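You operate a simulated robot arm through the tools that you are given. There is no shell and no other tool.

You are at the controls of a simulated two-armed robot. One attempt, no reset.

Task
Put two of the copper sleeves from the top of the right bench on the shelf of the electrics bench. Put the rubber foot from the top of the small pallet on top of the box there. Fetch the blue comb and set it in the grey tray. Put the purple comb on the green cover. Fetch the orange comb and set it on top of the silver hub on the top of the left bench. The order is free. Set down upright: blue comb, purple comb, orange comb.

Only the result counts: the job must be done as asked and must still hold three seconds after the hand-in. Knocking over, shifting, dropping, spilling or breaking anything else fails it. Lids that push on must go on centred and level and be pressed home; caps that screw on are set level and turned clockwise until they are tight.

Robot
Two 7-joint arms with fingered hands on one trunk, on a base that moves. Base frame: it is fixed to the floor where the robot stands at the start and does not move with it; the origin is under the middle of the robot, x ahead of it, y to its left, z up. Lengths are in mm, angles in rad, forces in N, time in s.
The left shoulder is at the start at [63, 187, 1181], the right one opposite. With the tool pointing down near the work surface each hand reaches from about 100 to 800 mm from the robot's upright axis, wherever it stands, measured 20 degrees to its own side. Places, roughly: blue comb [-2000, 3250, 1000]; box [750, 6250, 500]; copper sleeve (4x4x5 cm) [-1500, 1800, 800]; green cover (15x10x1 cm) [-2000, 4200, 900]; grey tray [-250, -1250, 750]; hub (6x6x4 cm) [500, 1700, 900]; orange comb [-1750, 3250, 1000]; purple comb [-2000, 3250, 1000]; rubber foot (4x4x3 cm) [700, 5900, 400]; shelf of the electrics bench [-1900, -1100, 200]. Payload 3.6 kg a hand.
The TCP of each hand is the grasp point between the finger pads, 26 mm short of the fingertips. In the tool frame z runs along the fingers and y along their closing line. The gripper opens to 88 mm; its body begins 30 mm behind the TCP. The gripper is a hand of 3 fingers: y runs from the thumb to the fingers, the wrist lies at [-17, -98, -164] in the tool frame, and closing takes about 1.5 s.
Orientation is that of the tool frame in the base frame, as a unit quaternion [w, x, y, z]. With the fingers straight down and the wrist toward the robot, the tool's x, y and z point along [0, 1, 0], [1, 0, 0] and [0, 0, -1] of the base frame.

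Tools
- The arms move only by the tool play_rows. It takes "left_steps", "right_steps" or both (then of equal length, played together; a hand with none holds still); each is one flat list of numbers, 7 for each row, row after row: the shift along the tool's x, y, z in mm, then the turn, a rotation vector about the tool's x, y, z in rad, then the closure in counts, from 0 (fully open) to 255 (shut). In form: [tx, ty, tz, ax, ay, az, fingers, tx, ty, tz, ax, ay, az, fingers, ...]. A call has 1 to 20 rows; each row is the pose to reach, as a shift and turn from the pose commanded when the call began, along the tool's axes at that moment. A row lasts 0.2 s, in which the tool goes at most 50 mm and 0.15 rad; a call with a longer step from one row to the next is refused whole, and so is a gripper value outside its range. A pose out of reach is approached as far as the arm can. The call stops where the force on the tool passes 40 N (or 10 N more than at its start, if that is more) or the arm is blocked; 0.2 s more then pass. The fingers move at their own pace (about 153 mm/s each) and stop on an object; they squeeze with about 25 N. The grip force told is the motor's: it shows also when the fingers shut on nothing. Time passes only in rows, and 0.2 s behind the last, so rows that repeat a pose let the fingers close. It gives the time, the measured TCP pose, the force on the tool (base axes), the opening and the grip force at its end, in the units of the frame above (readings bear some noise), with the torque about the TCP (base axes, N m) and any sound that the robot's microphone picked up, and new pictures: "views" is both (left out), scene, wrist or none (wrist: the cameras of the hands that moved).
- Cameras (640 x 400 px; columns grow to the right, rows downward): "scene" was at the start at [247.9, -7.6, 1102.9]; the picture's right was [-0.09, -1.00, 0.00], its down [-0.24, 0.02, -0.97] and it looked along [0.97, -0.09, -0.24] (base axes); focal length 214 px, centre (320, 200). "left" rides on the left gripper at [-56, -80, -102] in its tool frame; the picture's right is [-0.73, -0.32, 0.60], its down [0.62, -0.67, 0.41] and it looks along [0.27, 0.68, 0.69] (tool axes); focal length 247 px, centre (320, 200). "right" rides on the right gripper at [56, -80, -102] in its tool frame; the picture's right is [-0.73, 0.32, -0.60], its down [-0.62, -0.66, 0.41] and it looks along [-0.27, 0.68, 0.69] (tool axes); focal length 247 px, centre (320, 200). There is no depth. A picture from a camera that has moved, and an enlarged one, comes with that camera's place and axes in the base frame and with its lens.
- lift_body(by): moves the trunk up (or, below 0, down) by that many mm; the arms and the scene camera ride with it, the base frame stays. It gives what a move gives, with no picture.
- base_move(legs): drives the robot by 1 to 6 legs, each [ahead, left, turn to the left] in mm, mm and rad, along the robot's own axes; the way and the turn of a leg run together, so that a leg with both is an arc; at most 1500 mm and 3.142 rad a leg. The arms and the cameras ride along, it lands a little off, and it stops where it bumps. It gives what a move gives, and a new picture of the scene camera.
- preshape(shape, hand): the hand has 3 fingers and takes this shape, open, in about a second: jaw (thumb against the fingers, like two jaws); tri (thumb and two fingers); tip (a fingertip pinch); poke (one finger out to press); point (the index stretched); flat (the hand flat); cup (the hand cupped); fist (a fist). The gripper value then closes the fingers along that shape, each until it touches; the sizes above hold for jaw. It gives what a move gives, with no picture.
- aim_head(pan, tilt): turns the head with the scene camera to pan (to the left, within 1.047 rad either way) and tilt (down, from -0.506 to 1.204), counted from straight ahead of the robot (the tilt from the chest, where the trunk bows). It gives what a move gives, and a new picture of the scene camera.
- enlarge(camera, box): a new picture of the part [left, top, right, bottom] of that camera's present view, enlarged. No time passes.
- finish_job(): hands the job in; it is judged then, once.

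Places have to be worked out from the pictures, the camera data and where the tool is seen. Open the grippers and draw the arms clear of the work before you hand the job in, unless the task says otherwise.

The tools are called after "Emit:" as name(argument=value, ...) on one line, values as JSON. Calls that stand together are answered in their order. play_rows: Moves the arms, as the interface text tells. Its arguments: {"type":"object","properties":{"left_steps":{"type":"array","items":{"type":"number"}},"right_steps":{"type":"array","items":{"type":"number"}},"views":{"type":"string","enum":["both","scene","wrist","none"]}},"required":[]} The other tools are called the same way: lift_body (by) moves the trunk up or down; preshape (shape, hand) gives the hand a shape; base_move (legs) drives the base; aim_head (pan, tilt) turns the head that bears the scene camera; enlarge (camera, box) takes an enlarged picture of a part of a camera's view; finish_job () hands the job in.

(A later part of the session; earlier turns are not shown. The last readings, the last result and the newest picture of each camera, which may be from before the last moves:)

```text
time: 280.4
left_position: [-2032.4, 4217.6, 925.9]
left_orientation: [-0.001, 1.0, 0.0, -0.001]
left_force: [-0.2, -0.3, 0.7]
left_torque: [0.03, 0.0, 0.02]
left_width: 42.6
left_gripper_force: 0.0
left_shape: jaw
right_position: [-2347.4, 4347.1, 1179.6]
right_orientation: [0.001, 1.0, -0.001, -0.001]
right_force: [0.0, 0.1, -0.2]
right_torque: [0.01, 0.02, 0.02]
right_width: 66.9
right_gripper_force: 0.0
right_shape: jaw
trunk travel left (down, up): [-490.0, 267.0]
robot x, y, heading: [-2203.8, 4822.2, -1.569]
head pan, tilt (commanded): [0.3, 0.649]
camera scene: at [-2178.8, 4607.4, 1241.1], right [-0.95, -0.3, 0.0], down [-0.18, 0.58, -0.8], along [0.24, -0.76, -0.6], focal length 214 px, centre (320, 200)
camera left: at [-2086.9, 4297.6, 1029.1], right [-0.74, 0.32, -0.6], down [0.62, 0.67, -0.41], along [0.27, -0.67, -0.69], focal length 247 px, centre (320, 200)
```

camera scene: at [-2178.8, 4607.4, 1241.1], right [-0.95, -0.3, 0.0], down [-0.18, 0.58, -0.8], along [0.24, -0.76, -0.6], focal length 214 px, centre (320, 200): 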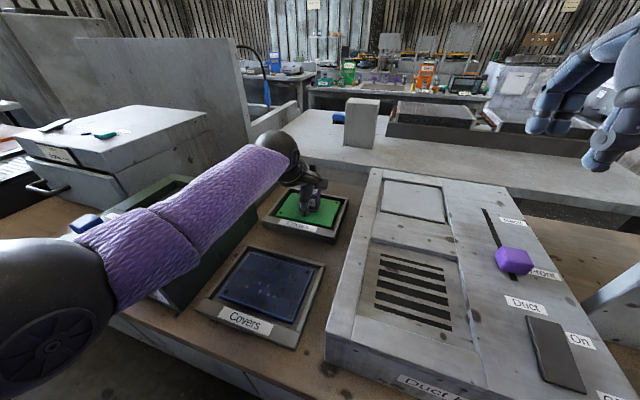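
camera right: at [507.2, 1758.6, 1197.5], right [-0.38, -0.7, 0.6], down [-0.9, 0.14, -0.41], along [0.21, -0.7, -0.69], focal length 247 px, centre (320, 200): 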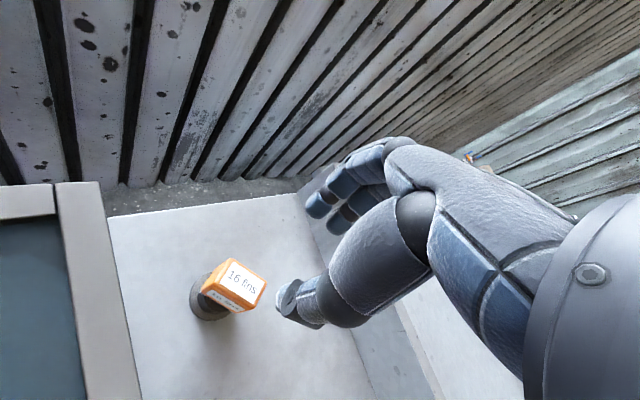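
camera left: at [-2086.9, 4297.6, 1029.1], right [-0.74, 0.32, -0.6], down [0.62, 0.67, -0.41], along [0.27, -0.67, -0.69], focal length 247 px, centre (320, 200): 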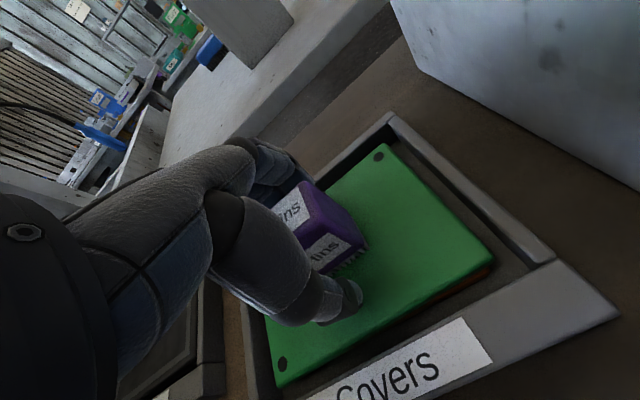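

The comb stands freely on the green cover. I lift the left hand straight up.

Emit:
play_rows(left_steps=[0, 0, -10, 0, 0, 0, 120, 0, 0, -25, 0, 0, 0, 120, 0, 0, -50, 0, 0, 0, 120, 0, 0, -85, 0, 0, 0, 120, 0, 0, -125, 0, 0, 0, 120, 0, 0, -125, 0, 0, 0, 120], views="both")

Emit:
enlarge(camera="left", box=[280, 160, 600, 360])

```text
time: 281.8
left_position: [-2031.2, 4215.5, 1051.0]
left_orientation: [-0.001, 1.0, 0.0, -0.001]
left_force: [0.6, 0.2, 0.7]
left_torque: [-0.01, 0.02, 0.02]
left_width: 46.1
left_gripper_force: 0.1
left_shape: jaw
right_position: [-2348.3, 4346.7, 1179.9]
right_orientation: [0.0, 1.0, -0.002, -0.001]
right_force: [0.2, 0.3, 0.7]
right_torque: [-0.02, -0.05, -0.01]
right_width: 67.1
right_gripper_force: 0.0
right_shape: jaw
trunk travel left (down, up): [-490.0, 267.0]
robot x, y, heading: [-2203.9, 4821.7, -1.57]
head pan, tilt (commanded): [0.3, 0.649]
camera scene: at [-2178.7, 4607.2, 1241.0], right [-0.95, -0.3, 0.0], down [-0.18, 0.58, -0.8], along [0.24, -0.76, -0.6], focal length 214 px, centre (320, 200)
camera left: at [-2087.4, 4294.9, 1153.0], right [-0.74, 0.32, -0.6], down [0.62, 0.67, -0.41], along [0.27, -0.67, -0.69], focal length 247 px, centre (320, 200)
```

scene: 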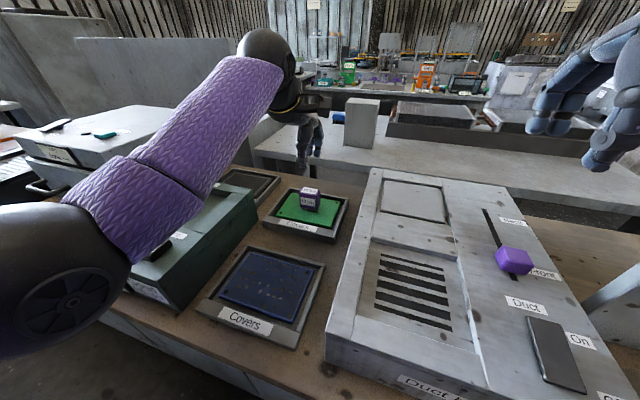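
left: 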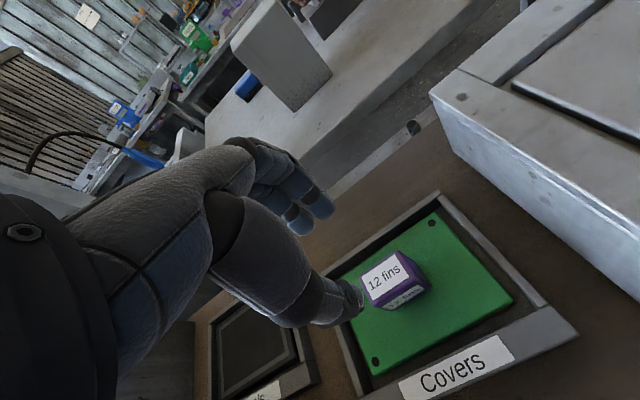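

```text
2.00 times, centred on (440, 260) of left
camera zoom: at [-2087.4, 4294.9, 1153.0], right [-0.74, 0.32, -0.6], down [0.62, 0.67, -0.41], along [0.27, -0.67, -0.69], focal length 494 px, centre (80, 80)
```

zoom: 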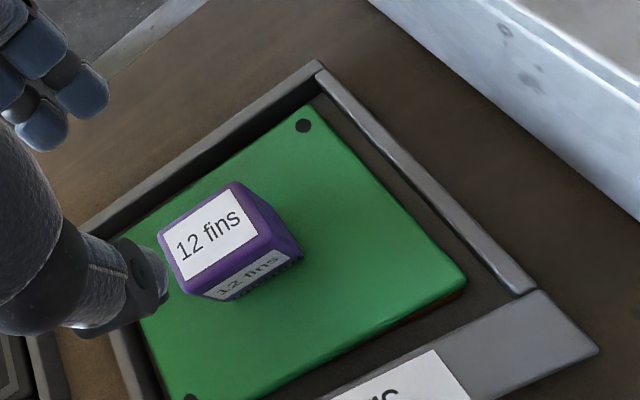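

The purple comb stands upright on the cover. I raise the trunk, back away, turn east and drive toward the small pallet.

Emit:
lift_body(by=150)

Emit:
base_move(legs=[[-340, 0, 0], [0, 0, 1.57], [1500, 0, 0]])

Emit:
aim_head(pan=0.1, tilt=0.35)

```text
time: 283.5
left_position: [-2030.8, 4216.3, 1201.8]
left_orientation: [0.0, 1.0, -0.001, -0.001]
left_force: [-0.2, -0.2, 0.0]
left_torque: [0.03, -0.02, 0.02]
left_width: 46.2
left_gripper_force: 0.0
left_shape: jaw
right_position: [-2349.0, 4345.7, 1329.2]
right_orientation: [0.0, 1.0, -0.002, 0.0]
right_force: [0.0, -0.4, -0.3]
right_torque: [0.04, 0.0, 0.01]
right_width: 66.8
right_gripper_force: 0.1
right_shape: jaw
trunk travel left (down, up): [-640.0, 117.0]
robot x, y, heading: [-2205.2, 4825.7, -1.571]
head pan, tilt (commanded): [0.3, 0.649]
```

```text
time: 296.6
left_position: [-112.0, 5386.1, 1202.1]
left_orientation: [0.0, 0.699, 0.715, -0.001]
left_force: [-0.5, 0.6, 0.4]
left_torque: [0.0, 0.02, 0.0]
left_width: 46.2
left_gripper_force: 0.0
left_shape: jaw
right_position: [-234.2, 5064.6, 1329.4]
right_orientation: [0.0, 0.7, 0.714, 0.001]
right_force: [-0.3, 0.0, -0.1]
right_torque: [0.0, -0.02, -0.01]
right_width: 66.8
right_gripper_force: 0.1
right_shape: jaw
trunk travel left (down, up): [-640.0, 117.0]
robot x, y, heading: [-718.3, 5194.9, 0.022]
head pan, tilt (commanded): [0.3, 0.649]
camera scene: at [-502.1, 5227.9, 1394.2], right [0.32, -0.95, 0.0], down [-0.57, -0.19, -0.8], along [0.75, 0.25, -0.6], focal length 214 px, centre (320, 200)
```

scene: 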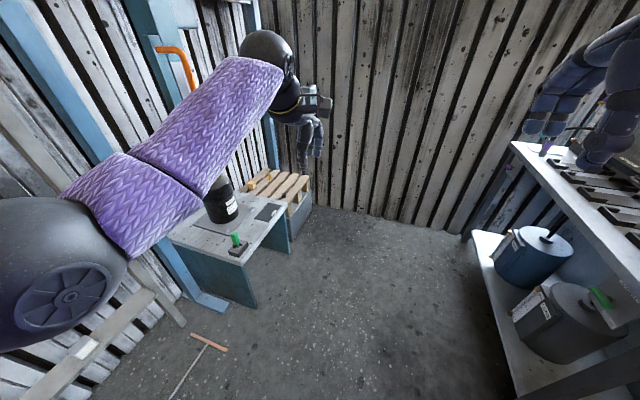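

```text
time: 297.4
left_position: [-112.9, 5385.1, 1202.3]
left_orientation: [0.001, 0.699, 0.716, -0.002]
left_force: [-0.2, 0.0, 0.0]
left_torque: [-0.02, 0.03, -0.01]
left_width: 46.2
left_gripper_force: 0.1
left_shape: jaw
right_position: [-234.3, 5065.4, 1329.0]
right_orientation: [0.0, 0.701, 0.714, 0.001]
right_force: [0.5, 0.8, -0.3]
right_torque: [0.01, 0.02, 0.0]
right_width: 67.1
right_gripper_force: 0.1
right_shape: jaw
trunk travel left (down, up): [-640.0, 117.0]
robot x, y, heading: [-716.7, 5199.4, 0.022]
head pan, tilt (commanded): [0.099, 0.351]
camera scene: at [-492.2, 5211.8, 1421.2], right [0.12, -0.99, 0.0], down [-0.34, -0.04, -0.94], along [0.93, 0.12, -0.34], focal length 214 px, centre (320, 200)
```

scene: 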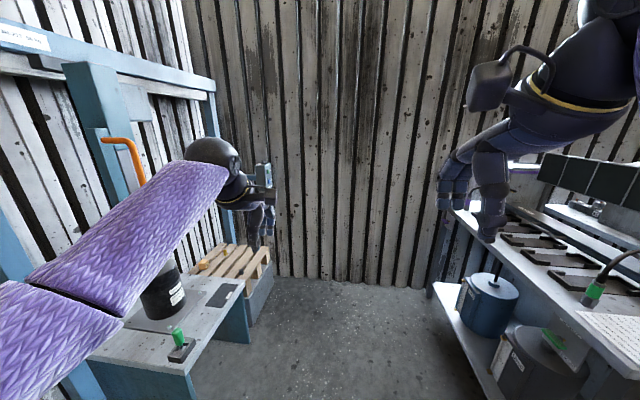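

I see a small press table and, behind it in the corner, the small pallet with slats. I drive on and turn toward it.

Emit:
base_move(legs=[[1050, -60, -0.022], [0, 0, 0.9]])

Emit:
aim_head(pan=0.1, tilt=0.6)

```text
time: 305.3
left_position: [600.3, 5738.7, 1202.2]
left_orientation: [0.001, 0.325, 0.946, -0.002]
left_force: [-0.5, 0.5, 0.1]
left_torque: [0.0, 0.0, 0.0]
left_width: 46.0
left_gripper_force: 0.1
left_shape: jaw
right_position: [771.2, 5443.1, 1330.1]
right_orientation: [0.0, 0.328, 0.945, 0.001]
right_force: [0.3, -0.4, -0.4]
right_torque: [0.03, 0.04, -0.05]
right_width: 67.0
right_gripper_force: 0.1
right_shape: jaw
trunk travel left (down, up): [-640.0, 117.0]
robot x, y, heading: [362.4, 5151.1, 0.908]
head pan, tilt (commanded): [0.099, 0.351]
camera scene: at [494.9, 5334.3, 1421.3], right [0.85, -0.53, 0.0], down [-0.18, -0.29, -0.94], along [0.5, 0.8, -0.34], focal length 214 px, centre (320, 200)
```

scene: 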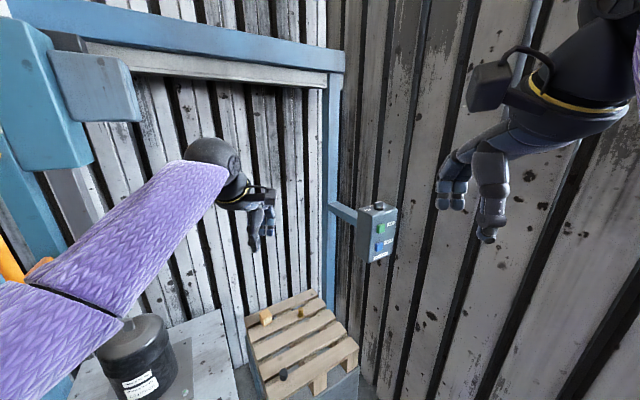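

```text
time: 306.1
left_position: [599.6, 5739.2, 1202.0]
left_orientation: [0.001, 0.325, 0.946, -0.001]
left_force: [-0.4, 0.2, 0.3]
left_torque: [0.01, 0.0, -0.01]
left_width: 46.1
left_gripper_force: 0.0
left_shape: jaw
right_position: [770.6, 5441.1, 1329.8]
right_orientation: [-0.001, 0.327, 0.945, 0.0]
right_force: [0.0, 0.1, 0.1]
right_torque: [-0.02, -0.01, 0.01]
right_width: 67.1
right_gripper_force: 0.1
right_shape: jaw
trunk travel left (down, up): [-640.0, 117.0]
robot x, y, heading: [361.7, 5149.8, 0.91]
head pan, tilt (commanded): [0.099, 0.6]
camera scene: at [492.5, 5330.2, 1398.6], right [0.85, -0.53, 0.0], down [-0.3, -0.48, -0.83], along [0.44, 0.7, -0.56], focal length 214 px, centre (320, 200)
```

scene: 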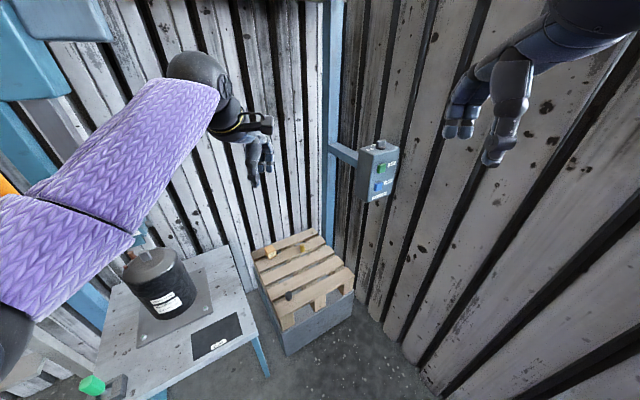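

I enlarge the pallet to see the foot and the box.

Emit:
enlarge(camera="scene", box=[230, 210, 390, 310])

```text
4.00 times, centred on (310, 260) of scene
camera zoom: at [492.5, 5330.2, 1398.6], right [0.85, -0.53, 0.0], down [-0.3, -0.48, -0.83], along [0.44, 0.7, -0.56], focal length 858 px, centre (360, -40)
```

zoom: 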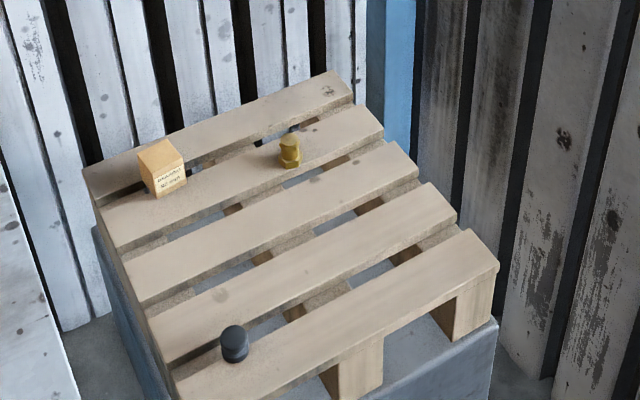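

The foot is at about (686, 5929), the box at about (707, 6200), pallet top ≈ 400; the press table edge is at y ≈ 5805. Before lowering the trunk I must fold the left arm up and back out of the way.

Emit:
play_rows(left_steps=[0, 0, -45, 0, 0, 0, 60, 0, 0, -90, 0, 0, 0, 60, 0, 0, -135, 0, 0, 0, 60, 0, 0, -180, 0, 0, 0, 60, 0, -20, -220, 0, 0, 0, 60, 5, -50, -250, 0, 0, 0, 60, 8, -80, -260, 0, 0, 0, 60, 10, -110, -260, 0, 0, 0, 60, 12, -140, -260, 0, 0, 0, 60, 12, -140, -260, 0, 0, 0, 60], views="scene")

```text
time: 308.3
left_position: [536.7, 5682.0, 1437.5]
left_orientation: [0.0, 0.325, 0.946, -0.001]
left_force: [-0.7, 0.2, 0.2]
left_torque: [-0.04, 0.03, 0.01]
left_width: 67.1
left_gripper_force: 0.1
left_shape: jaw
left hand out of reach, approached as far as the arm can: row 7, 8, 9, 10
right_position: [770.3, 5442.5, 1329.6]
right_orientation: [0.001, 0.327, 0.945, 0.001]
right_force: [-0.4, 0.0, -0.9]
right_torque: [0.03, 0.0, -0.03]
right_width: 67.1
right_gripper_force: 0.0
right_shape: jaw
trunk travel left (down, up): [-640.0, 117.0]
robot x, y, heading: [360.7, 5150.3, 0.909]
head pan, tilt (commanded): [0.099, 0.6]
camera scene: at [492.3, 5330.6, 1398.5], right [0.85, -0.53, 0.0], down [-0.3, -0.48, -0.82], along [0.44, 0.7, -0.57], focal length 214 px, centre (320, 200)
```

scene: 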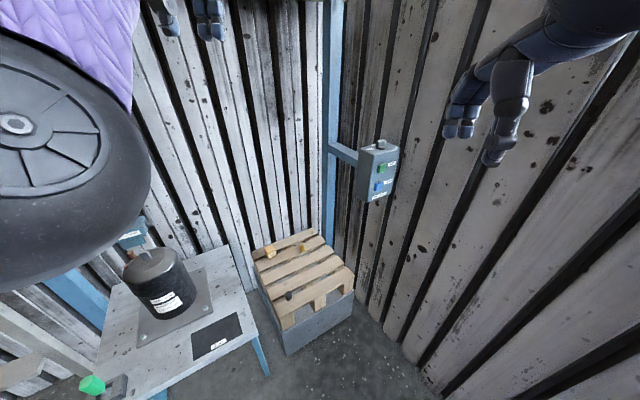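

The left hand is now folded high. I turn to face the pallet corner (heading ≈ 1.95) and shift to stand at about (560, 5400).

Emit:
base_move(legs=[[0, 0, 1.04], [150, -277, 0]])

Emit:
aim_head(pan=-0.45, tilt=0.8)

```text
time: 313.0
left_position: [203.9, 5816.5, 1439.3]
left_orientation: [0.001, -0.181, 0.983, -0.001]
left_force: [0.1, 0.2, -1.6]
left_torque: [-0.02, 0.0, 0.01]
left_width: 67.2
left_gripper_force: 0.1
left_shape: jaw
right_position: [531.1, 5890.8, 1329.8]
right_orientation: [-0.001, -0.179, 0.984, 0.0]
right_force: [1.0, 0.4, -0.5]
right_torque: [-0.04, 0.0, 0.01]
right_width: 67.0
right_gripper_force: 0.1
right_shape: jaw
trunk travel left (down, up): [-640.0, 117.0]
robot x, y, heading: [567.2, 5388.4, 1.937]
head pan, tilt (commanded): [0.099, 0.6]
camera scene: at [483.0, 5593.5, 1398.5], right [0.89, 0.45, 0.0], down [0.25, -0.51, -0.82], along [-0.37, 0.74, -0.57], focal length 214 px, centre (320, 200)
```

scene: 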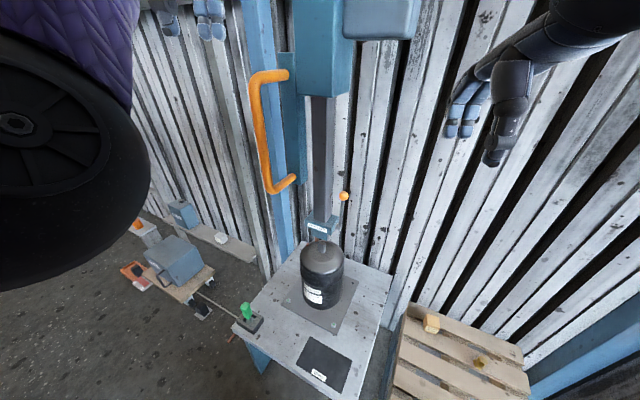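

```text
time: 313.9
left_position: [203.5, 5815.0, 1437.5]
left_orientation: [0.0, -0.181, 0.984, 0.0]
left_force: [0.0, -1.0, 0.6]
left_torque: [-0.03, 0.01, -0.03]
left_width: 67.2
left_gripper_force: 0.0
left_shape: jaw
right_position: [530.7, 5888.4, 1329.2]
right_orientation: [0.0, -0.179, 0.984, 0.001]
right_force: [0.6, -0.5, 0.0]
right_torque: [0.02, -0.01, 0.01]
right_width: 66.9
right_gripper_force: 0.0
right_shape: jaw
trunk travel left (down, up): [-640.0, 117.0]
robot x, y, heading: [565.3, 5393.0, 1.937]
head pan, tilt (commanded): [-0.45, 0.799]
camera scene: at [529.0, 5594.4, 1381.7], right [1.0, -0.09, 0.0], down [-0.06, -0.71, -0.7], along [0.06, 0.69, -0.72], focal length 214 px, centre (320, 200)
```

scene: 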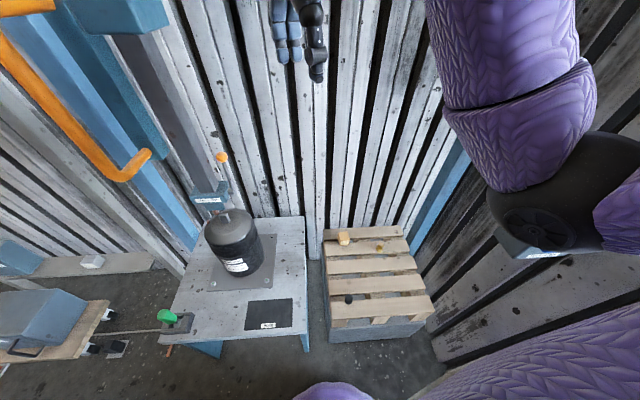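

Good view of the pallet. I enlarge it to measure foot and box.

Emit:
enlarge(camera="scene", box=[300, 215, 460, 315])

Emit:
enlarge(camera="right", box=[0, 0, 640, 400])

```text
4.00 times, centred on (380, 265) of scene
camera zoom: at [529.0, 5594.4, 1381.7], right [1.0, -0.09, 0.0], down [-0.06, -0.71, -0.7], along [0.06, 0.69, -0.72], focal length 858 px, centre (80, -60)
```

zoom: 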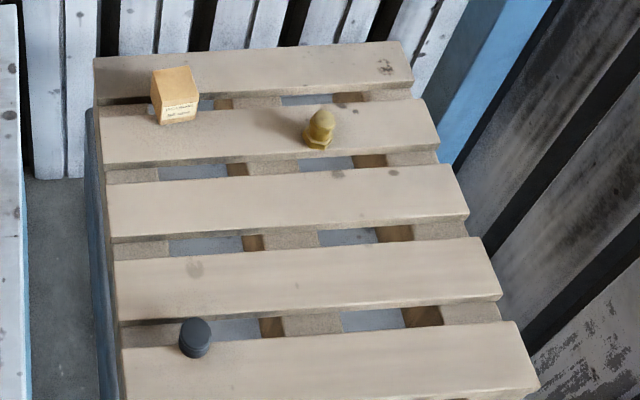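

```text
1.00 times, centred on (320, 200) of right (not enlarged: the box is as wide or as high as the picture)
camera zoom: at [507.5, 5793.3, 1431.9], right [0.58, 0.56, 0.6], down [0.82, -0.4, -0.41], along [0.01, 0.73, -0.69], focal length 247 px, centre (320, 200)
```

zoom: 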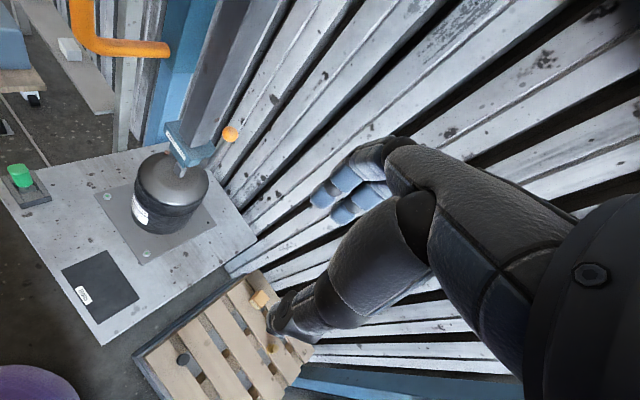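

The foot's top is at about (677, 5910, ~450), the box about (697, 6175). I back off 80 mm for a less folded arm and bring the right hand over the foot at height before lowering the trunk.

Emit:
base_move(legs=[[-80, 0, 0]])

Emit:
play_rows(right_steps=[-24, 8, 14, 0, 0, 0, 60, -48, 16, 28, 0, 0, 0, 60, -72, 25, 42, 0, 0, 0, 60, -96, 33, 56, 0, 0, 0, 60, -120, 41, 70, 0, 0, 0, 60, -143, 48.7, 83, 0, 0, 0, 60, -143, 48.7, 83, 0, 0, 0, 60], views="both")

```text
time: 315.0
left_position: [231.9, 5740.7, 1438.4]
left_orientation: [0.001, -0.18, 0.984, 0.0]
left_force: [1.3, -0.7, 0.1]
left_torque: [0.03, 0.06, 0.02]
left_width: 67.0
left_gripper_force: 0.1
left_shape: jaw
right_position: [559.0, 5816.0, 1330.2]
right_orientation: [0.0, -0.178, 0.984, 0.001]
right_force: [0.5, -1.2, -0.1]
right_torque: [0.02, 0.01, -0.05]
right_width: 66.8
right_gripper_force: 0.0
right_shape: jaw
trunk travel left (down, up): [-640.0, 117.0]
robot x, y, heading: [595.3, 5318.9, 1.933]
head pan, tilt (commanded): [-0.45, 0.799]
camera scene: at [557.3, 5520.4, 1381.9], right [1.0, -0.09, 0.0], down [-0.06, -0.71, -0.7], along [0.06, 0.7, -0.72], focal length 214 px, centre (320, 200)
```

scene: 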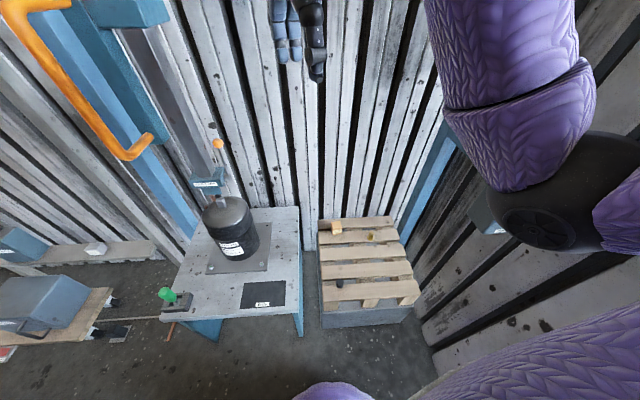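

```text
time: 316.6
left_position: [230.4, 5742.0, 1438.4]
left_orientation: [0.001, -0.18, 0.984, 0.001]
left_force: [0.3, -0.5, 0.6]
left_torque: [-0.02, -0.01, 0.0]
left_width: 67.1
left_gripper_force: 0.0
left_shape: jaw
right_position: [676.3, 5914.2, 1247.2]
right_orientation: [-0.001, -0.179, 0.984, 0.001]
right_force: [0.7, -0.8, 0.4]
right_torque: [0.03, 0.0, 0.0]
right_width: 66.8
right_gripper_force: 0.0
right_shape: jaw
trunk travel left (down, up): [-640.0, 117.0]
robot x, y, heading: [598.2, 5317.3, 1.941]
head pan, tilt (commanded): [-0.45, 0.799]
camera scene: at [556.5, 5521.5, 1381.7], right [1.0, -0.09, 0.0], down [-0.06, -0.71, -0.7], along [0.06, 0.69, -0.72], focal length 214 px, centre (320, 200)
camera right: at [651.6, 5817.3, 1348.5], right [0.58, 0.56, 0.6], down [0.82, -0.4, -0.41], along [0.01, 0.73, -0.69], focal length 247 px, centre (320, 200)
```

scene: 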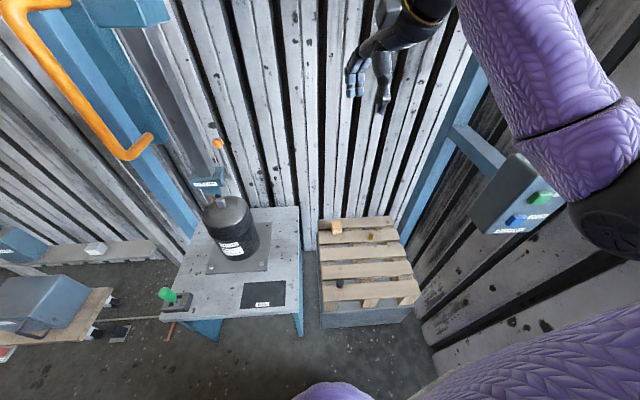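
right: 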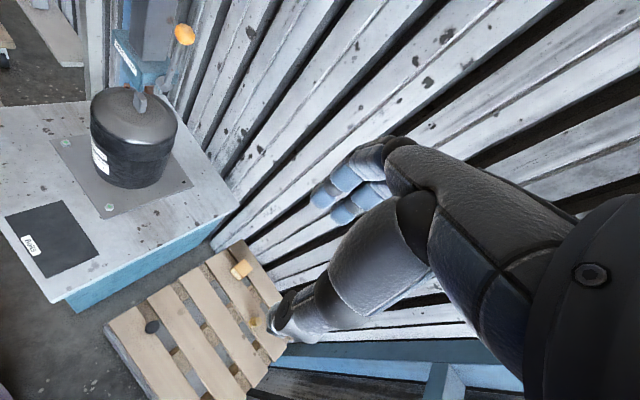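

The right arm is clear of the control box. I lower the trunk by 400 mm and check.

Emit:
lift_body(by=-400)

Emit:
aim_head(pan=-0.3, tilt=0.6)

```text
time: 320.4
left_position: [212.5, 5789.1, 947.7]
left_orientation: [0.016, -0.179, 0.98, -0.086]
left_force: [0.1, 0.2, -0.2]
left_torque: [0.0, -0.01, -0.02]
left_width: 67.0
left_gripper_force: 0.1
left_shape: jaw
right_position: [676.2, 5912.9, 846.4]
right_orientation: [0.0, -0.179, 0.984, 0.0]
right_force: [0.5, -0.6, 0.7]
right_torque: [0.0, 0.04, -0.01]
right_width: 67.0
right_gripper_force: 0.0
right_shape: jaw
trunk travel left (down, up): [-240.0, 517.0]
robot x, y, heading: [596.1, 5318.7, 1.935]
head pan, tilt (commanded): [-0.45, 0.799]
```

```text
time: 321.1
left_position: [212.8, 5788.7, 947.1]
left_orientation: [0.016, -0.18, 0.98, -0.086]
left_force: [0.6, 0.5, -0.2]
left_torque: [0.0, -0.03, -0.03]
left_width: 66.9
left_gripper_force: 0.0
left_shape: jaw
right_position: [675.9, 5913.0, 846.3]
right_orientation: [0.0, -0.179, 0.984, 0.001]
right_force: [-0.2, 0.3, 0.5]
right_torque: [-0.03, -0.03, 0.03]
right_width: 67.0
right_gripper_force: 0.1
right_shape: jaw
trunk travel left (down, up): [-240.0, 517.0]
robot x, y, heading: [595.4, 5313.5, 1.932]
head pan, tilt (commanded): [-0.3, 0.6]
camera scene: at [531.1, 5564.3, 977.8], right [1.0, 0.06, 0.0], down [0.04, -0.56, -0.82], along [-0.05, 0.82, -0.57], focal length 214 px, centre (320, 200)
```

scene: 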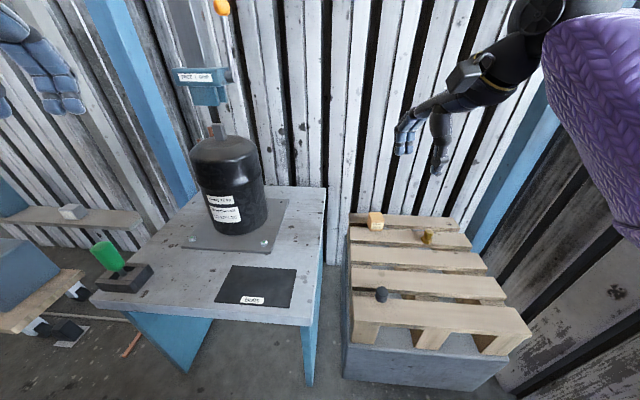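

The trunk descent is fine for the right arm, but the left arm drifted and tilted. I raise and straighten the left hand before going lower.

Emit:
play_rows(left_steps=[0, 0, -30, -0.05, 0, 0, 60, 0, 0, -60, -0.1, 0, 0, 60, 0, 0, -90, -0.14, 0, 0, 60, 0, 0, -110, -0.175, 0, 0, 60, 0, 0, -110, -0.175, 0, 0, 60], views="scene")

```text
time: 322.4
left_position: [202.6, 5814.2, 1051.2]
left_orientation: [-0.001, -0.181, 0.984, 0.001]
left_force: [0.0, 0.1, -0.1]
left_torque: [0.03, -0.01, 0.01]
left_width: 66.8
left_gripper_force: 0.1
left_shape: jaw
left hand out of reach, approached as far as the arm can: row 1, 2, 3, 4, 5
right_position: [675.7, 5913.9, 847.2]
right_orientation: [0.0, -0.179, 0.984, 0.001]
right_force: [-0.3, 0.3, 0.7]
right_torque: [0.0, -0.01, -0.01]
right_width: 67.2
right_gripper_force: 0.0
right_shape: jaw
trunk travel left (down, up): [-240.0, 517.0]
robot x, y, heading: [598.5, 5319.6, 1.94]
head pan, tilt (commanded): [-0.3, 0.6]
camera scene: at [531.0, 5564.3, 977.8], right [1.0, 0.06, 0.0], down [0.04, -0.56, -0.82], along [-0.05, 0.82, -0.57], focal length 214 px, centre (320, 200)
```

scene: 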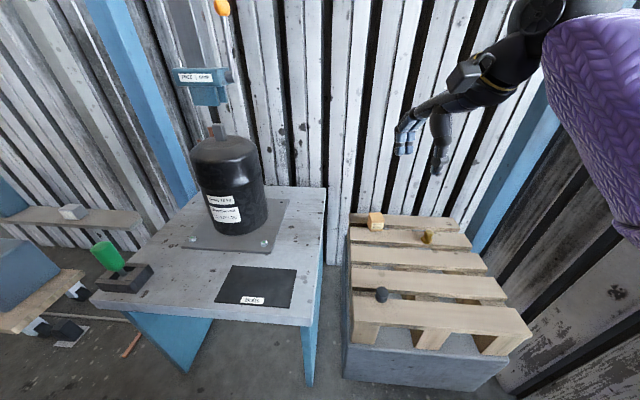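

I shift the left hand slightly forward so that it is well within reach, then lower further.

Emit:
play_rows(left_steps=[0, 20, 0, 0, 0, 0, 60, 0, 40, 0, 0, 0, 0, 60, 0, 40, 0, 0, 0, 0, 60], views="none")

Emit:
lift_body(by=-160)

Emit:
aim_head(pan=-0.3, tilt=0.6)

```text
time: 323.1
left_position: [187.4, 5851.3, 1051.4]
left_orientation: [0.001, -0.18, 0.984, 0.001]
left_force: [0.2, -1.1, 0.0]
left_torque: [-0.01, 0.03, -0.02]
left_width: 67.0
left_gripper_force: 0.0
left_shape: jaw
right_position: [675.4, 5912.1, 846.8]
right_orientation: [0.0, -0.179, 0.984, 0.001]
right_force: [0.2, 0.2, 0.4]
right_torque: [0.03, 0.01, 0.06]
right_width: 66.7
right_gripper_force: 0.2
right_shape: jaw
trunk travel left (down, up): [-240.0, 517.0]
robot x, y, heading: [596.9, 5320.0, 1.937]
head pan, tilt (commanded): [-0.3, 0.6]
```

```text
time: 325.0
left_position: [180.9, 5875.0, 844.0]
left_orientation: [0.008, -0.18, 0.983, -0.043]
left_force: [0.1, -0.5, -0.1]
left_torque: [0.03, -0.02, -0.02]
left_width: 67.0
left_gripper_force: 0.0
left_shape: jaw
right_position: [674.7, 5913.8, 688.3]
right_orientation: [-0.001, -0.179, 0.984, 0.0]
right_force: [-0.1, -0.3, 0.5]
right_torque: [0.01, 0.02, 0.01]
right_width: 67.1
right_gripper_force: 0.0
right_shape: jaw
trunk travel left (down, up): [-80.0, 677.0]
robot x, y, heading: [594.5, 5319.9, 1.935]
head pan, tilt (commanded): [-0.3, 0.6]
```

```text
time: 325.6
left_position: [180.0, 5877.1, 843.8]
left_orientation: [0.009, -0.18, 0.983, -0.043]
left_force: [1.2, 0.7, 0.8]
left_torque: [0.01, 0.02, 0.0]
left_width: 67.0
left_gripper_force: 0.1
left_shape: jaw
right_position: [674.9, 5912.3, 686.3]
right_orientation: [0.0, -0.179, 0.984, 0.001]
right_force: [-0.4, -1.2, -0.5]
right_torque: [0.0, 0.02, 0.05]
right_width: 67.1
right_gripper_force: 0.1
right_shape: jaw
trunk travel left (down, up): [-80.0, 677.0]
robot x, y, heading: [595.4, 5318.3, 1.937]
head pan, tilt (commanded): [-0.3, 0.6]
camera scene: at [519.3, 5595.2, 802.5], right [1.0, 0.06, 0.0], down [0.04, -0.56, -0.82], along [-0.05, 0.82, -0.57], focal length 214 px, centre (320, 200)
```

scene: 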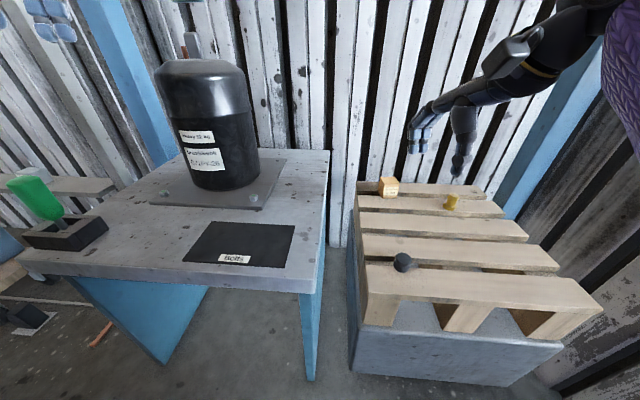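

The trunk bows forward as it lowers, which explains the drift. The left hand is still clear of the canister. I look with the right wrist camera at the foot.

Emit:
enlarge(camera="right", box=[0, 0, 640, 400])

Emit:
enlarge(camera="scene", box=[340, 160, 500, 260])

```text
1.00 times, centred on (320, 200) of right (not enlarged: the box is as wide or as high as the picture)
camera zoom: at [651.8, 5817.0, 788.8], right [0.58, 0.56, 0.6], down [0.82, -0.4, -0.41], along [0.01, 0.73, -0.69], focal length 247 px, centre (320, 200)
```

zoom: 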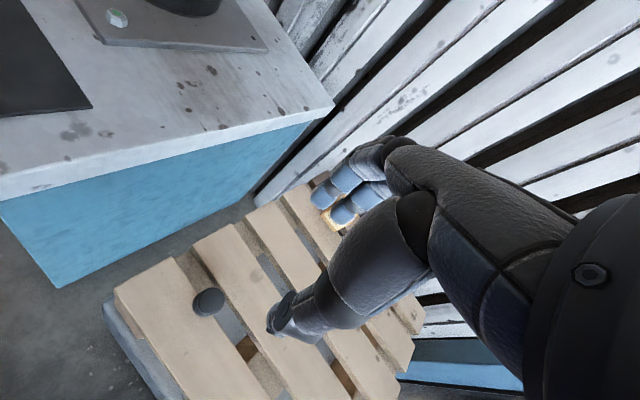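

```text
4.00 times, centred on (420, 210) of scene
camera zoom: at [519.3, 5595.2, 802.5], right [1.0, 0.06, 0.0], down [0.04, -0.56, -0.82], along [-0.05, 0.82, -0.57], focal length 858 px, centre (-80, 160)
```

zoom: 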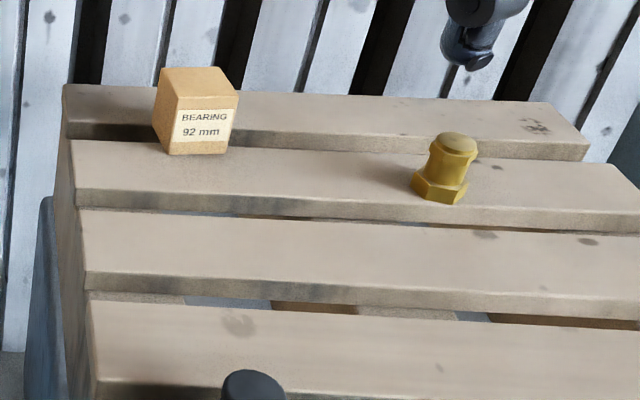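

The foot's top centre is at (677, 5912, 445), directly under the right hand. I descend to just above it and check.

Emit:
play_rows(right_steps=[-2, 0, 43, 0, 0, 0, 0, -2, 0, 86, 0, 0, 0, 0, -2, 0, 129, 0, 0, 0, 0, -2, 0, 172, 0, 0, 0, 0, -2, 0, 200, 0, 0, 0, 0, -2, 0, 200, 0, 0, 0, 0], views="both")

```text
time: 327.0
left_position: [178.9, 5876.6, 843.4]
left_orientation: [0.009, -0.18, 0.983, -0.043]
left_force: [-0.6, -0.4, -0.1]
left_torque: [0.04, 0.01, 0.02]
left_width: 67.1
left_gripper_force: 0.0
left_shape: jaw
right_position: [675.7, 5913.7, 487.1]
right_orientation: [-0.001, -0.179, 0.984, 0.0]
right_force: [-1.1, 0.1, 0.5]
right_torque: [0.02, 0.01, -0.02]
right_width: 88.0
right_gripper_force: 0.0
right_shape: jaw
trunk travel left (down, up): [-80.0, 677.0]
robot x, y, heading: [594.1, 5313.1, 1.934]
head pan, tilt (commanded): [-0.3, 0.6]
camera scene: at [519.3, 5595.2, 802.5], right [1.0, 0.06, 0.0], down [0.04, -0.56, -0.82], along [-0.05, 0.82, -0.57], focal length 214 px, centre (320, 200)
camera right: at [652.8, 5817.6, 589.8], right [0.58, 0.56, 0.6], down [0.82, -0.4, -0.41], along [0.01, 0.73, -0.69], focal length 247 px, centre (320, 200)
```

scene: 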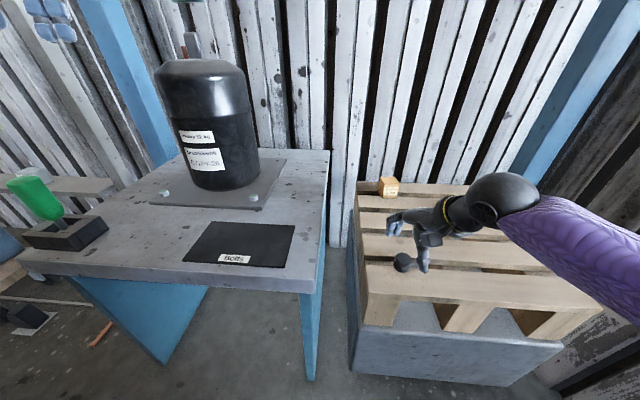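
right: 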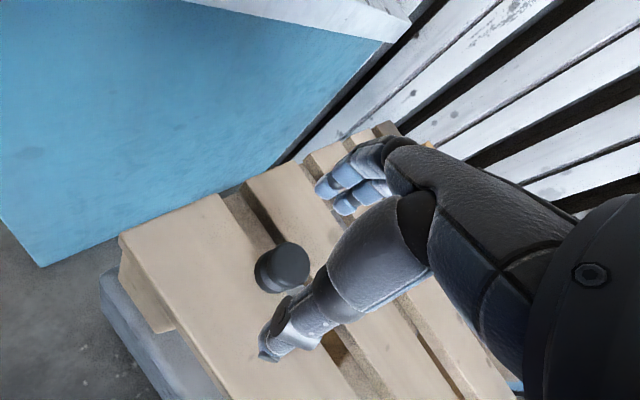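

The foot is centred between the fingers. I descend the last 43 mm and close.

Emit:
play_rows(right_steps=[2, -2, 20, 0, 0, 0, 0, 2, -2, 36, 0, 0, 0, 0, 2, -2, 43, 0, 0, 0, 0, 2, -2, 43, 0, 0, 0, 0, 2, -2, 43, 0, 0, 0, 255, 2, -2, 43, 0, 0, 0, 255, 2, -2, 43, 0, 0, 0, 255, 2, -2, 43, 0, 0, 0, 255, 2, -2, 43, 0, 0, 0, 255, 2, -2, 43, 0, 0, 0, 255, 2, -2, 43, 0, 0, 0, 255, 2, -2, 43, 0, 0, 0, 255], views="wrist")

```text
time: 329.6
left_position: [180.0, 5876.8, 843.0]
left_orientation: [0.009, -0.181, 0.982, -0.044]
left_force: [1.1, -0.5, -0.7]
left_torque: [0.02, 0.05, -0.02]
left_width: 66.9
left_gripper_force: 0.1
left_shape: jaw
right_position: [674.6, 5911.4, 443.8]
right_orientation: [0.001, -0.179, 0.984, 0.0]
right_force: [0.1, 1.2, -0.4]
right_torque: [0.01, -0.01, 0.0]
right_width: 22.1
right_gripper_force: 25.0
right_shape: jaw
trunk travel left (down, up): [-80.0, 677.0]
robot x, y, heading: [595.3, 5317.7, 1.933]
head pan, tilt (commanded): [-0.3, 0.6]
camera right: at [651.6, 5815.4, 546.4], right [0.58, 0.56, 0.6], down [0.82, -0.4, -0.41], along [0.01, 0.73, -0.69], focal length 247 px, centre (320, 200)
```

right: 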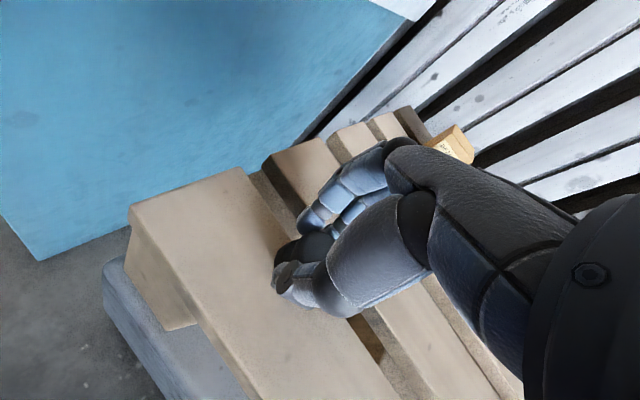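

Grip reads 22 mm, less than the foot's size; I check closely whether the foot is really held.

Emit:
enlarge(camera="right", box=[240, 180, 400, 280])

Emit:
enlarge(camera="scene", box=[350, 210, 478, 290])

```text
4.00 times, centred on (320, 230) of right
camera zoom: at [651.6, 5815.4, 546.4], right [0.58, 0.56, 0.6], down [0.82, -0.4, -0.41], along [0.01, 0.73, -0.69], focal length 988 px, centre (320, 80)
```

zoom: 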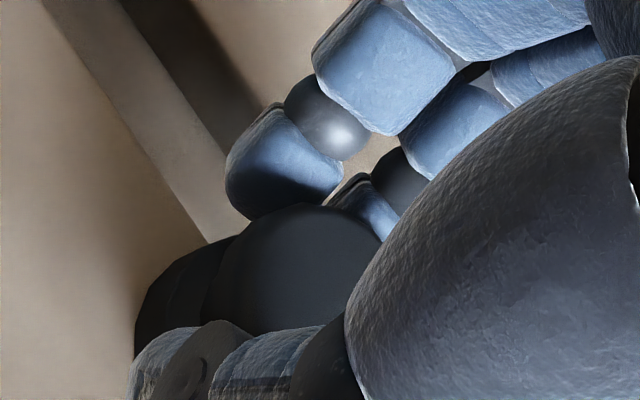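

```text
5.00 times, centred on (414, 250) of scene
camera zoom: at [519.2, 5595.2, 802.5], right [1.0, 0.06, 0.0], down [0.04, -0.56, -0.82], along [-0.05, 0.82, -0.57], focal length 1072 px, centre (-150, -50)
```

zoom: 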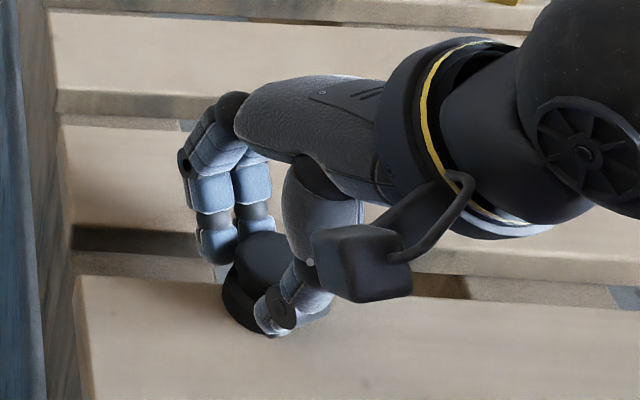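

The foot is between thumb and fingertips. I lift it a little and check that it comes along.

Emit:
play_rows(right_steps=[0, 0, -8, 0, 0, 0, 255, 0, 0, -20, 0, 0, 0, 255, 0, 0, -40, 0, 0, 0, 255, 0, 0, -60, 0, 0, 0, 255, 0, 0, -60, 0, 0, 0, 255], views="both")

Emit:
enlarge(camera="right", box=[240, 180, 400, 280])

Emit:
enlarge(camera="scene", box=[350, 190, 478, 270])

```text
time: 330.8
left_position: [179.7, 5876.1, 843.1]
left_orientation: [0.009, -0.181, 0.982, -0.044]
left_force: [0.8, -0.4, 0.8]
left_torque: [-0.01, -0.01, 0.0]
left_width: 67.0
left_gripper_force: 0.0
left_shape: jaw
right_position: [677.3, 5911.2, 503.8]
right_orientation: [0.001, -0.179, 0.984, 0.0]
right_force: [1.0, -0.2, 0.1]
right_torque: [0.0, 0.02, 0.01]
right_width: 22.1
right_gripper_force: 25.4
right_shape: jaw
trunk travel left (down, up): [-80.0, 677.0]
robot x, y, heading: [592.2, 5320.8, 1.938]
head pan, tilt (commanded): [-0.3, 0.6]
camera scene: at [519.2, 5595.2, 802.4], right [1.0, 0.06, 0.0], down [0.04, -0.56, -0.82], along [-0.05, 0.82, -0.57], focal length 214 px, centre (320, 200)
camera right: at [652.9, 5814.3, 606.0], right [0.58, 0.56, 0.6], down [0.82, -0.4, -0.41], along [0.01, 0.73, -0.69], focal length 247 px, centre (320, 200)
```

scene: 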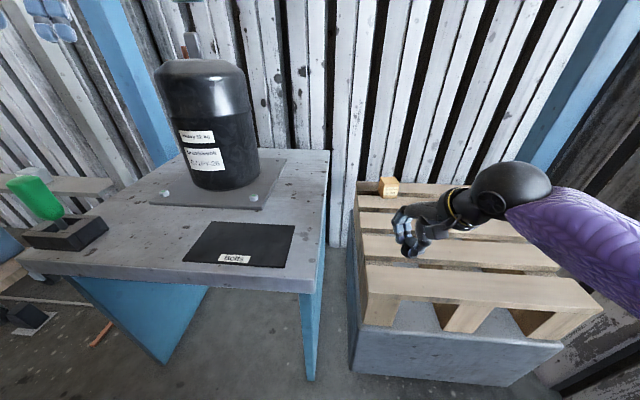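
right: 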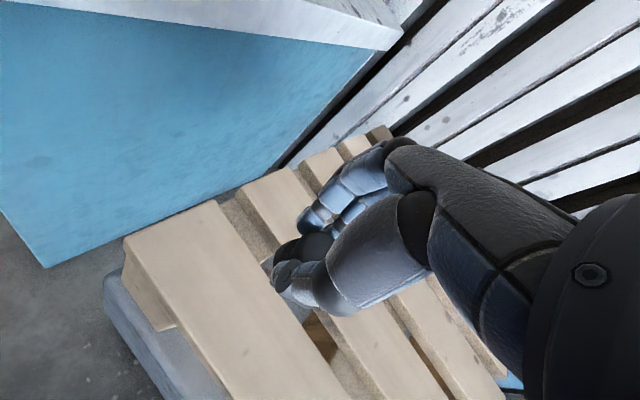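

```text
4.00 times, centred on (320, 230) of right
camera zoom: at [652.9, 5814.3, 606.0], right [0.58, 0.56, 0.6], down [0.82, -0.4, -0.41], along [0.01, 0.73, -0.69], focal length 988 px, centre (320, 80)
```

zoom: 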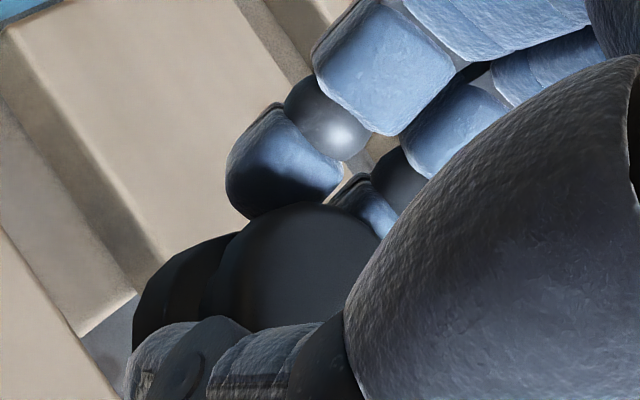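

```text
5.00 times, centred on (414, 230) of scene
camera zoom: at [519.2, 5595.2, 802.4], right [1.0, 0.06, 0.0], down [0.04, -0.56, -0.82], along [-0.05, 0.82, -0.57], focal length 1072 px, centre (-150, 50)
```

zoom: 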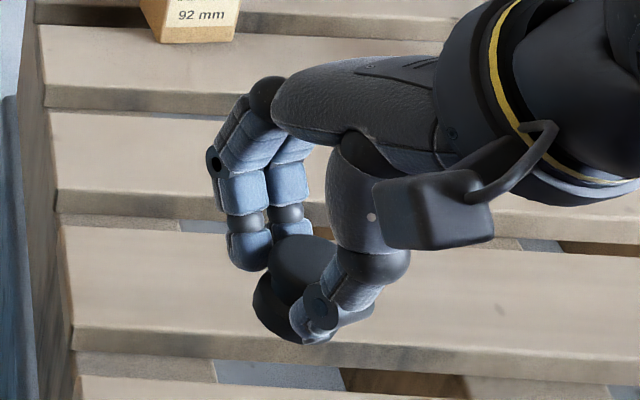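

The foot is held. Box top centre refines to about (705, 6208, 463). To place it I must turn the base left a bit and go closer so that the left hand stays clear of the canister; first I raise and swing the right hand outward.

Emit:
play_rows(right_steps=[0, 0, -45, 0, 0, 0, 255, 0, 0, -90, 0, 0, 0, 255, -20, 0, -130, 0, 0, 0, 255, -45, 0, -165, 0, 0, 0, 255, -75, 0, -186, 0, 0, 0, 255, -100, 0, -186, 0, 0, 0, 255, -120, 0, -186, 0, 0, 0, 255, -120, 0, -186, 0, 0, 0, 255], views="scene")

```text
time: 332.6
left_position: [180.0, 5876.7, 843.2]
left_orientation: [0.008, -0.18, 0.983, -0.044]
left_force: [-0.3, 0.1, -0.8]
left_torque: [-0.02, -0.02, 0.0]
left_width: 67.3
left_gripper_force: 0.0
left_shape: jaw
right_position: [788.6, 5953.8, 689.4]
right_orientation: [0.0, -0.179, 0.984, 0.001]
right_force: [0.0, -0.6, -1.1]
right_torque: [-0.02, -0.01, -0.03]
right_width: 22.0
right_gripper_force: 24.8
right_shape: jaw
trunk travel left (down, up): [-80.0, 677.0]
robot x, y, heading: [596.2, 5316.0, 1.935]
head pan, tilt (commanded): [-0.3, 0.6]
camera scene: at [519.3, 5595.2, 802.4], right [1.0, 0.06, 0.0], down [0.04, -0.56, -0.82], along [-0.05, 0.82, -0.57], focal length 214 px, centre (320, 200)
```

scene: 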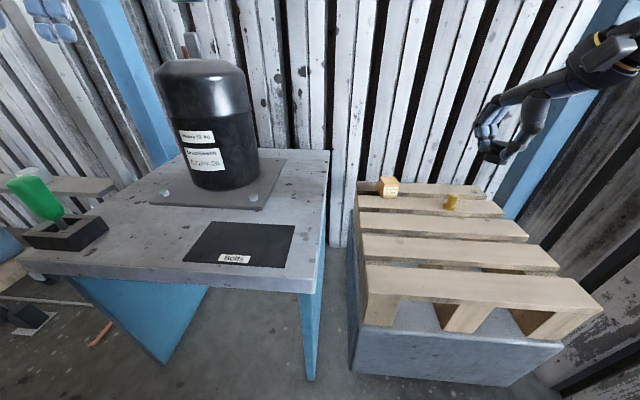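

Now I turn the base left by 0.36 rad and move it in by about 140 mm.

Emit:
base_move(legs=[[0, 0, 0.36], [105, -92, 0]])

Emit:
aim_head(pan=-0.6, tilt=0.6)

```text
time: 335.0
left_position: [8.1, 5836.2, 842.0]
left_orientation: [0.016, -0.354, 0.934, -0.042]
left_force: [-0.1, 0.5, 0.0]
left_torque: [-0.02, 0.01, -0.01]
left_width: 67.1
left_gripper_force: 0.1
left_shape: jaw
right_position: [551.5, 6120.6, 690.2]
right_orientation: [0.0, -0.352, 0.936, -0.001]
right_force: [0.6, 0.0, -0.7]
right_torque: [0.02, -0.04, -0.01]
right_width: 21.8
right_gripper_force: 25.0
right_shape: jaw
trunk travel left (down, up): [-80.0, 677.0]
robot x, y, heading: [595.6, 5461.3, 2.295]
head pan, tilt (commanded): [-0.3, 0.6]
camera scene: at [426.0, 5691.1, 802.4], right [0.91, 0.41, 0.0], down [0.23, -0.52, -0.82], along [-0.34, 0.75, -0.57], focal length 214 px, centre (320, 200)
```

scene: 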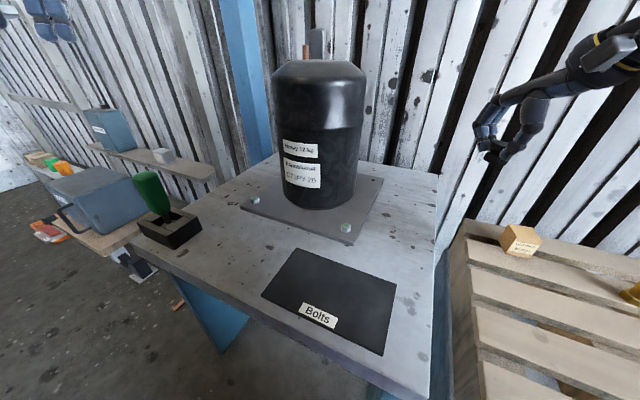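

```text
time: 335.8
left_position: [8.3, 5834.2, 843.9]
left_orientation: [0.016, -0.354, 0.934, -0.042]
left_force: [-0.3, 0.2, -0.6]
left_torque: [0.01, 0.0, 0.0]
left_width: 67.1
left_gripper_force: 0.0
left_shape: jaw
right_position: [550.9, 6120.8, 688.7]
right_orientation: [0.0, -0.352, 0.936, 0.0]
right_force: [0.0, -0.9, 0.0]
right_torque: [0.0, 0.01, 0.02]
right_width: 21.8
right_gripper_force: 25.1
right_shape: jaw
trunk travel left (down, up): [-80.0, 677.0]
robot x, y, heading: [593.3, 5458.1, 2.295]
head pan, tilt (commanded): [-0.6, 0.6]
camera scene: at [451.4, 5698.1, 802.5], right [0.99, 0.12, 0.0], down [0.07, -0.56, -0.82], along [-0.1, 0.82, -0.57], focal length 214 px, centre (320, 200)
```

scene: 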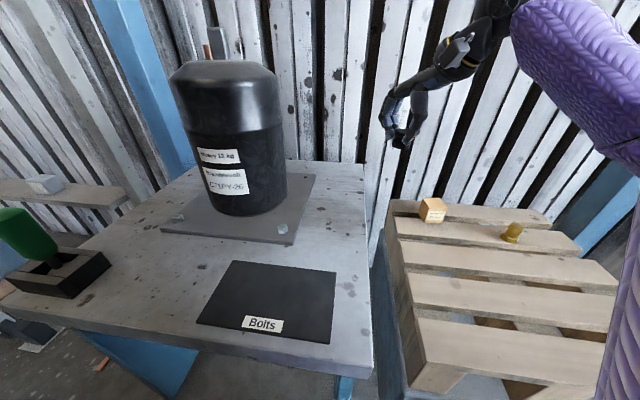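

I enlarge the box to refine its place and orientation.

Emit:
enlarge(camera="scene", box=[380, 170, 508, 250])

Emit:
enlarge(camera="right", box=[0, 0, 640, 400])

```text
5.00 times, centred on (444, 210) of scene
camera zoom: at [451.4, 5698.1, 802.5], right [0.99, 0.12, 0.0], down [0.07, -0.56, -0.82], along [-0.1, 0.82, -0.57], focal length 1072 px, centre (-300, 150)
```

zoom: 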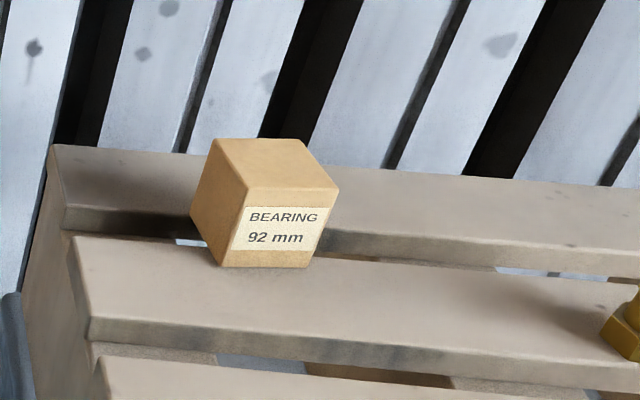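

```text
1.00 times, centred on (320, 200) of right (not enlarged: the box is as wide or as high as the picture)
camera zoom: at [562.8, 6022.5, 792.1], right [0.34, 0.72, 0.6], down [0.91, -0.09, -0.41], along [-0.25, 0.68, -0.69], focal length 247 px, centre (320, 200)
```

zoom: 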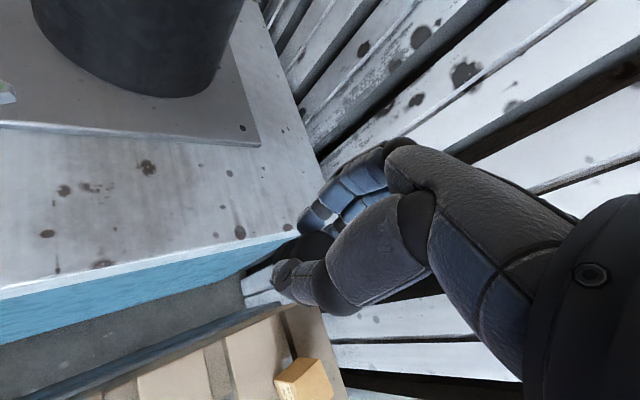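

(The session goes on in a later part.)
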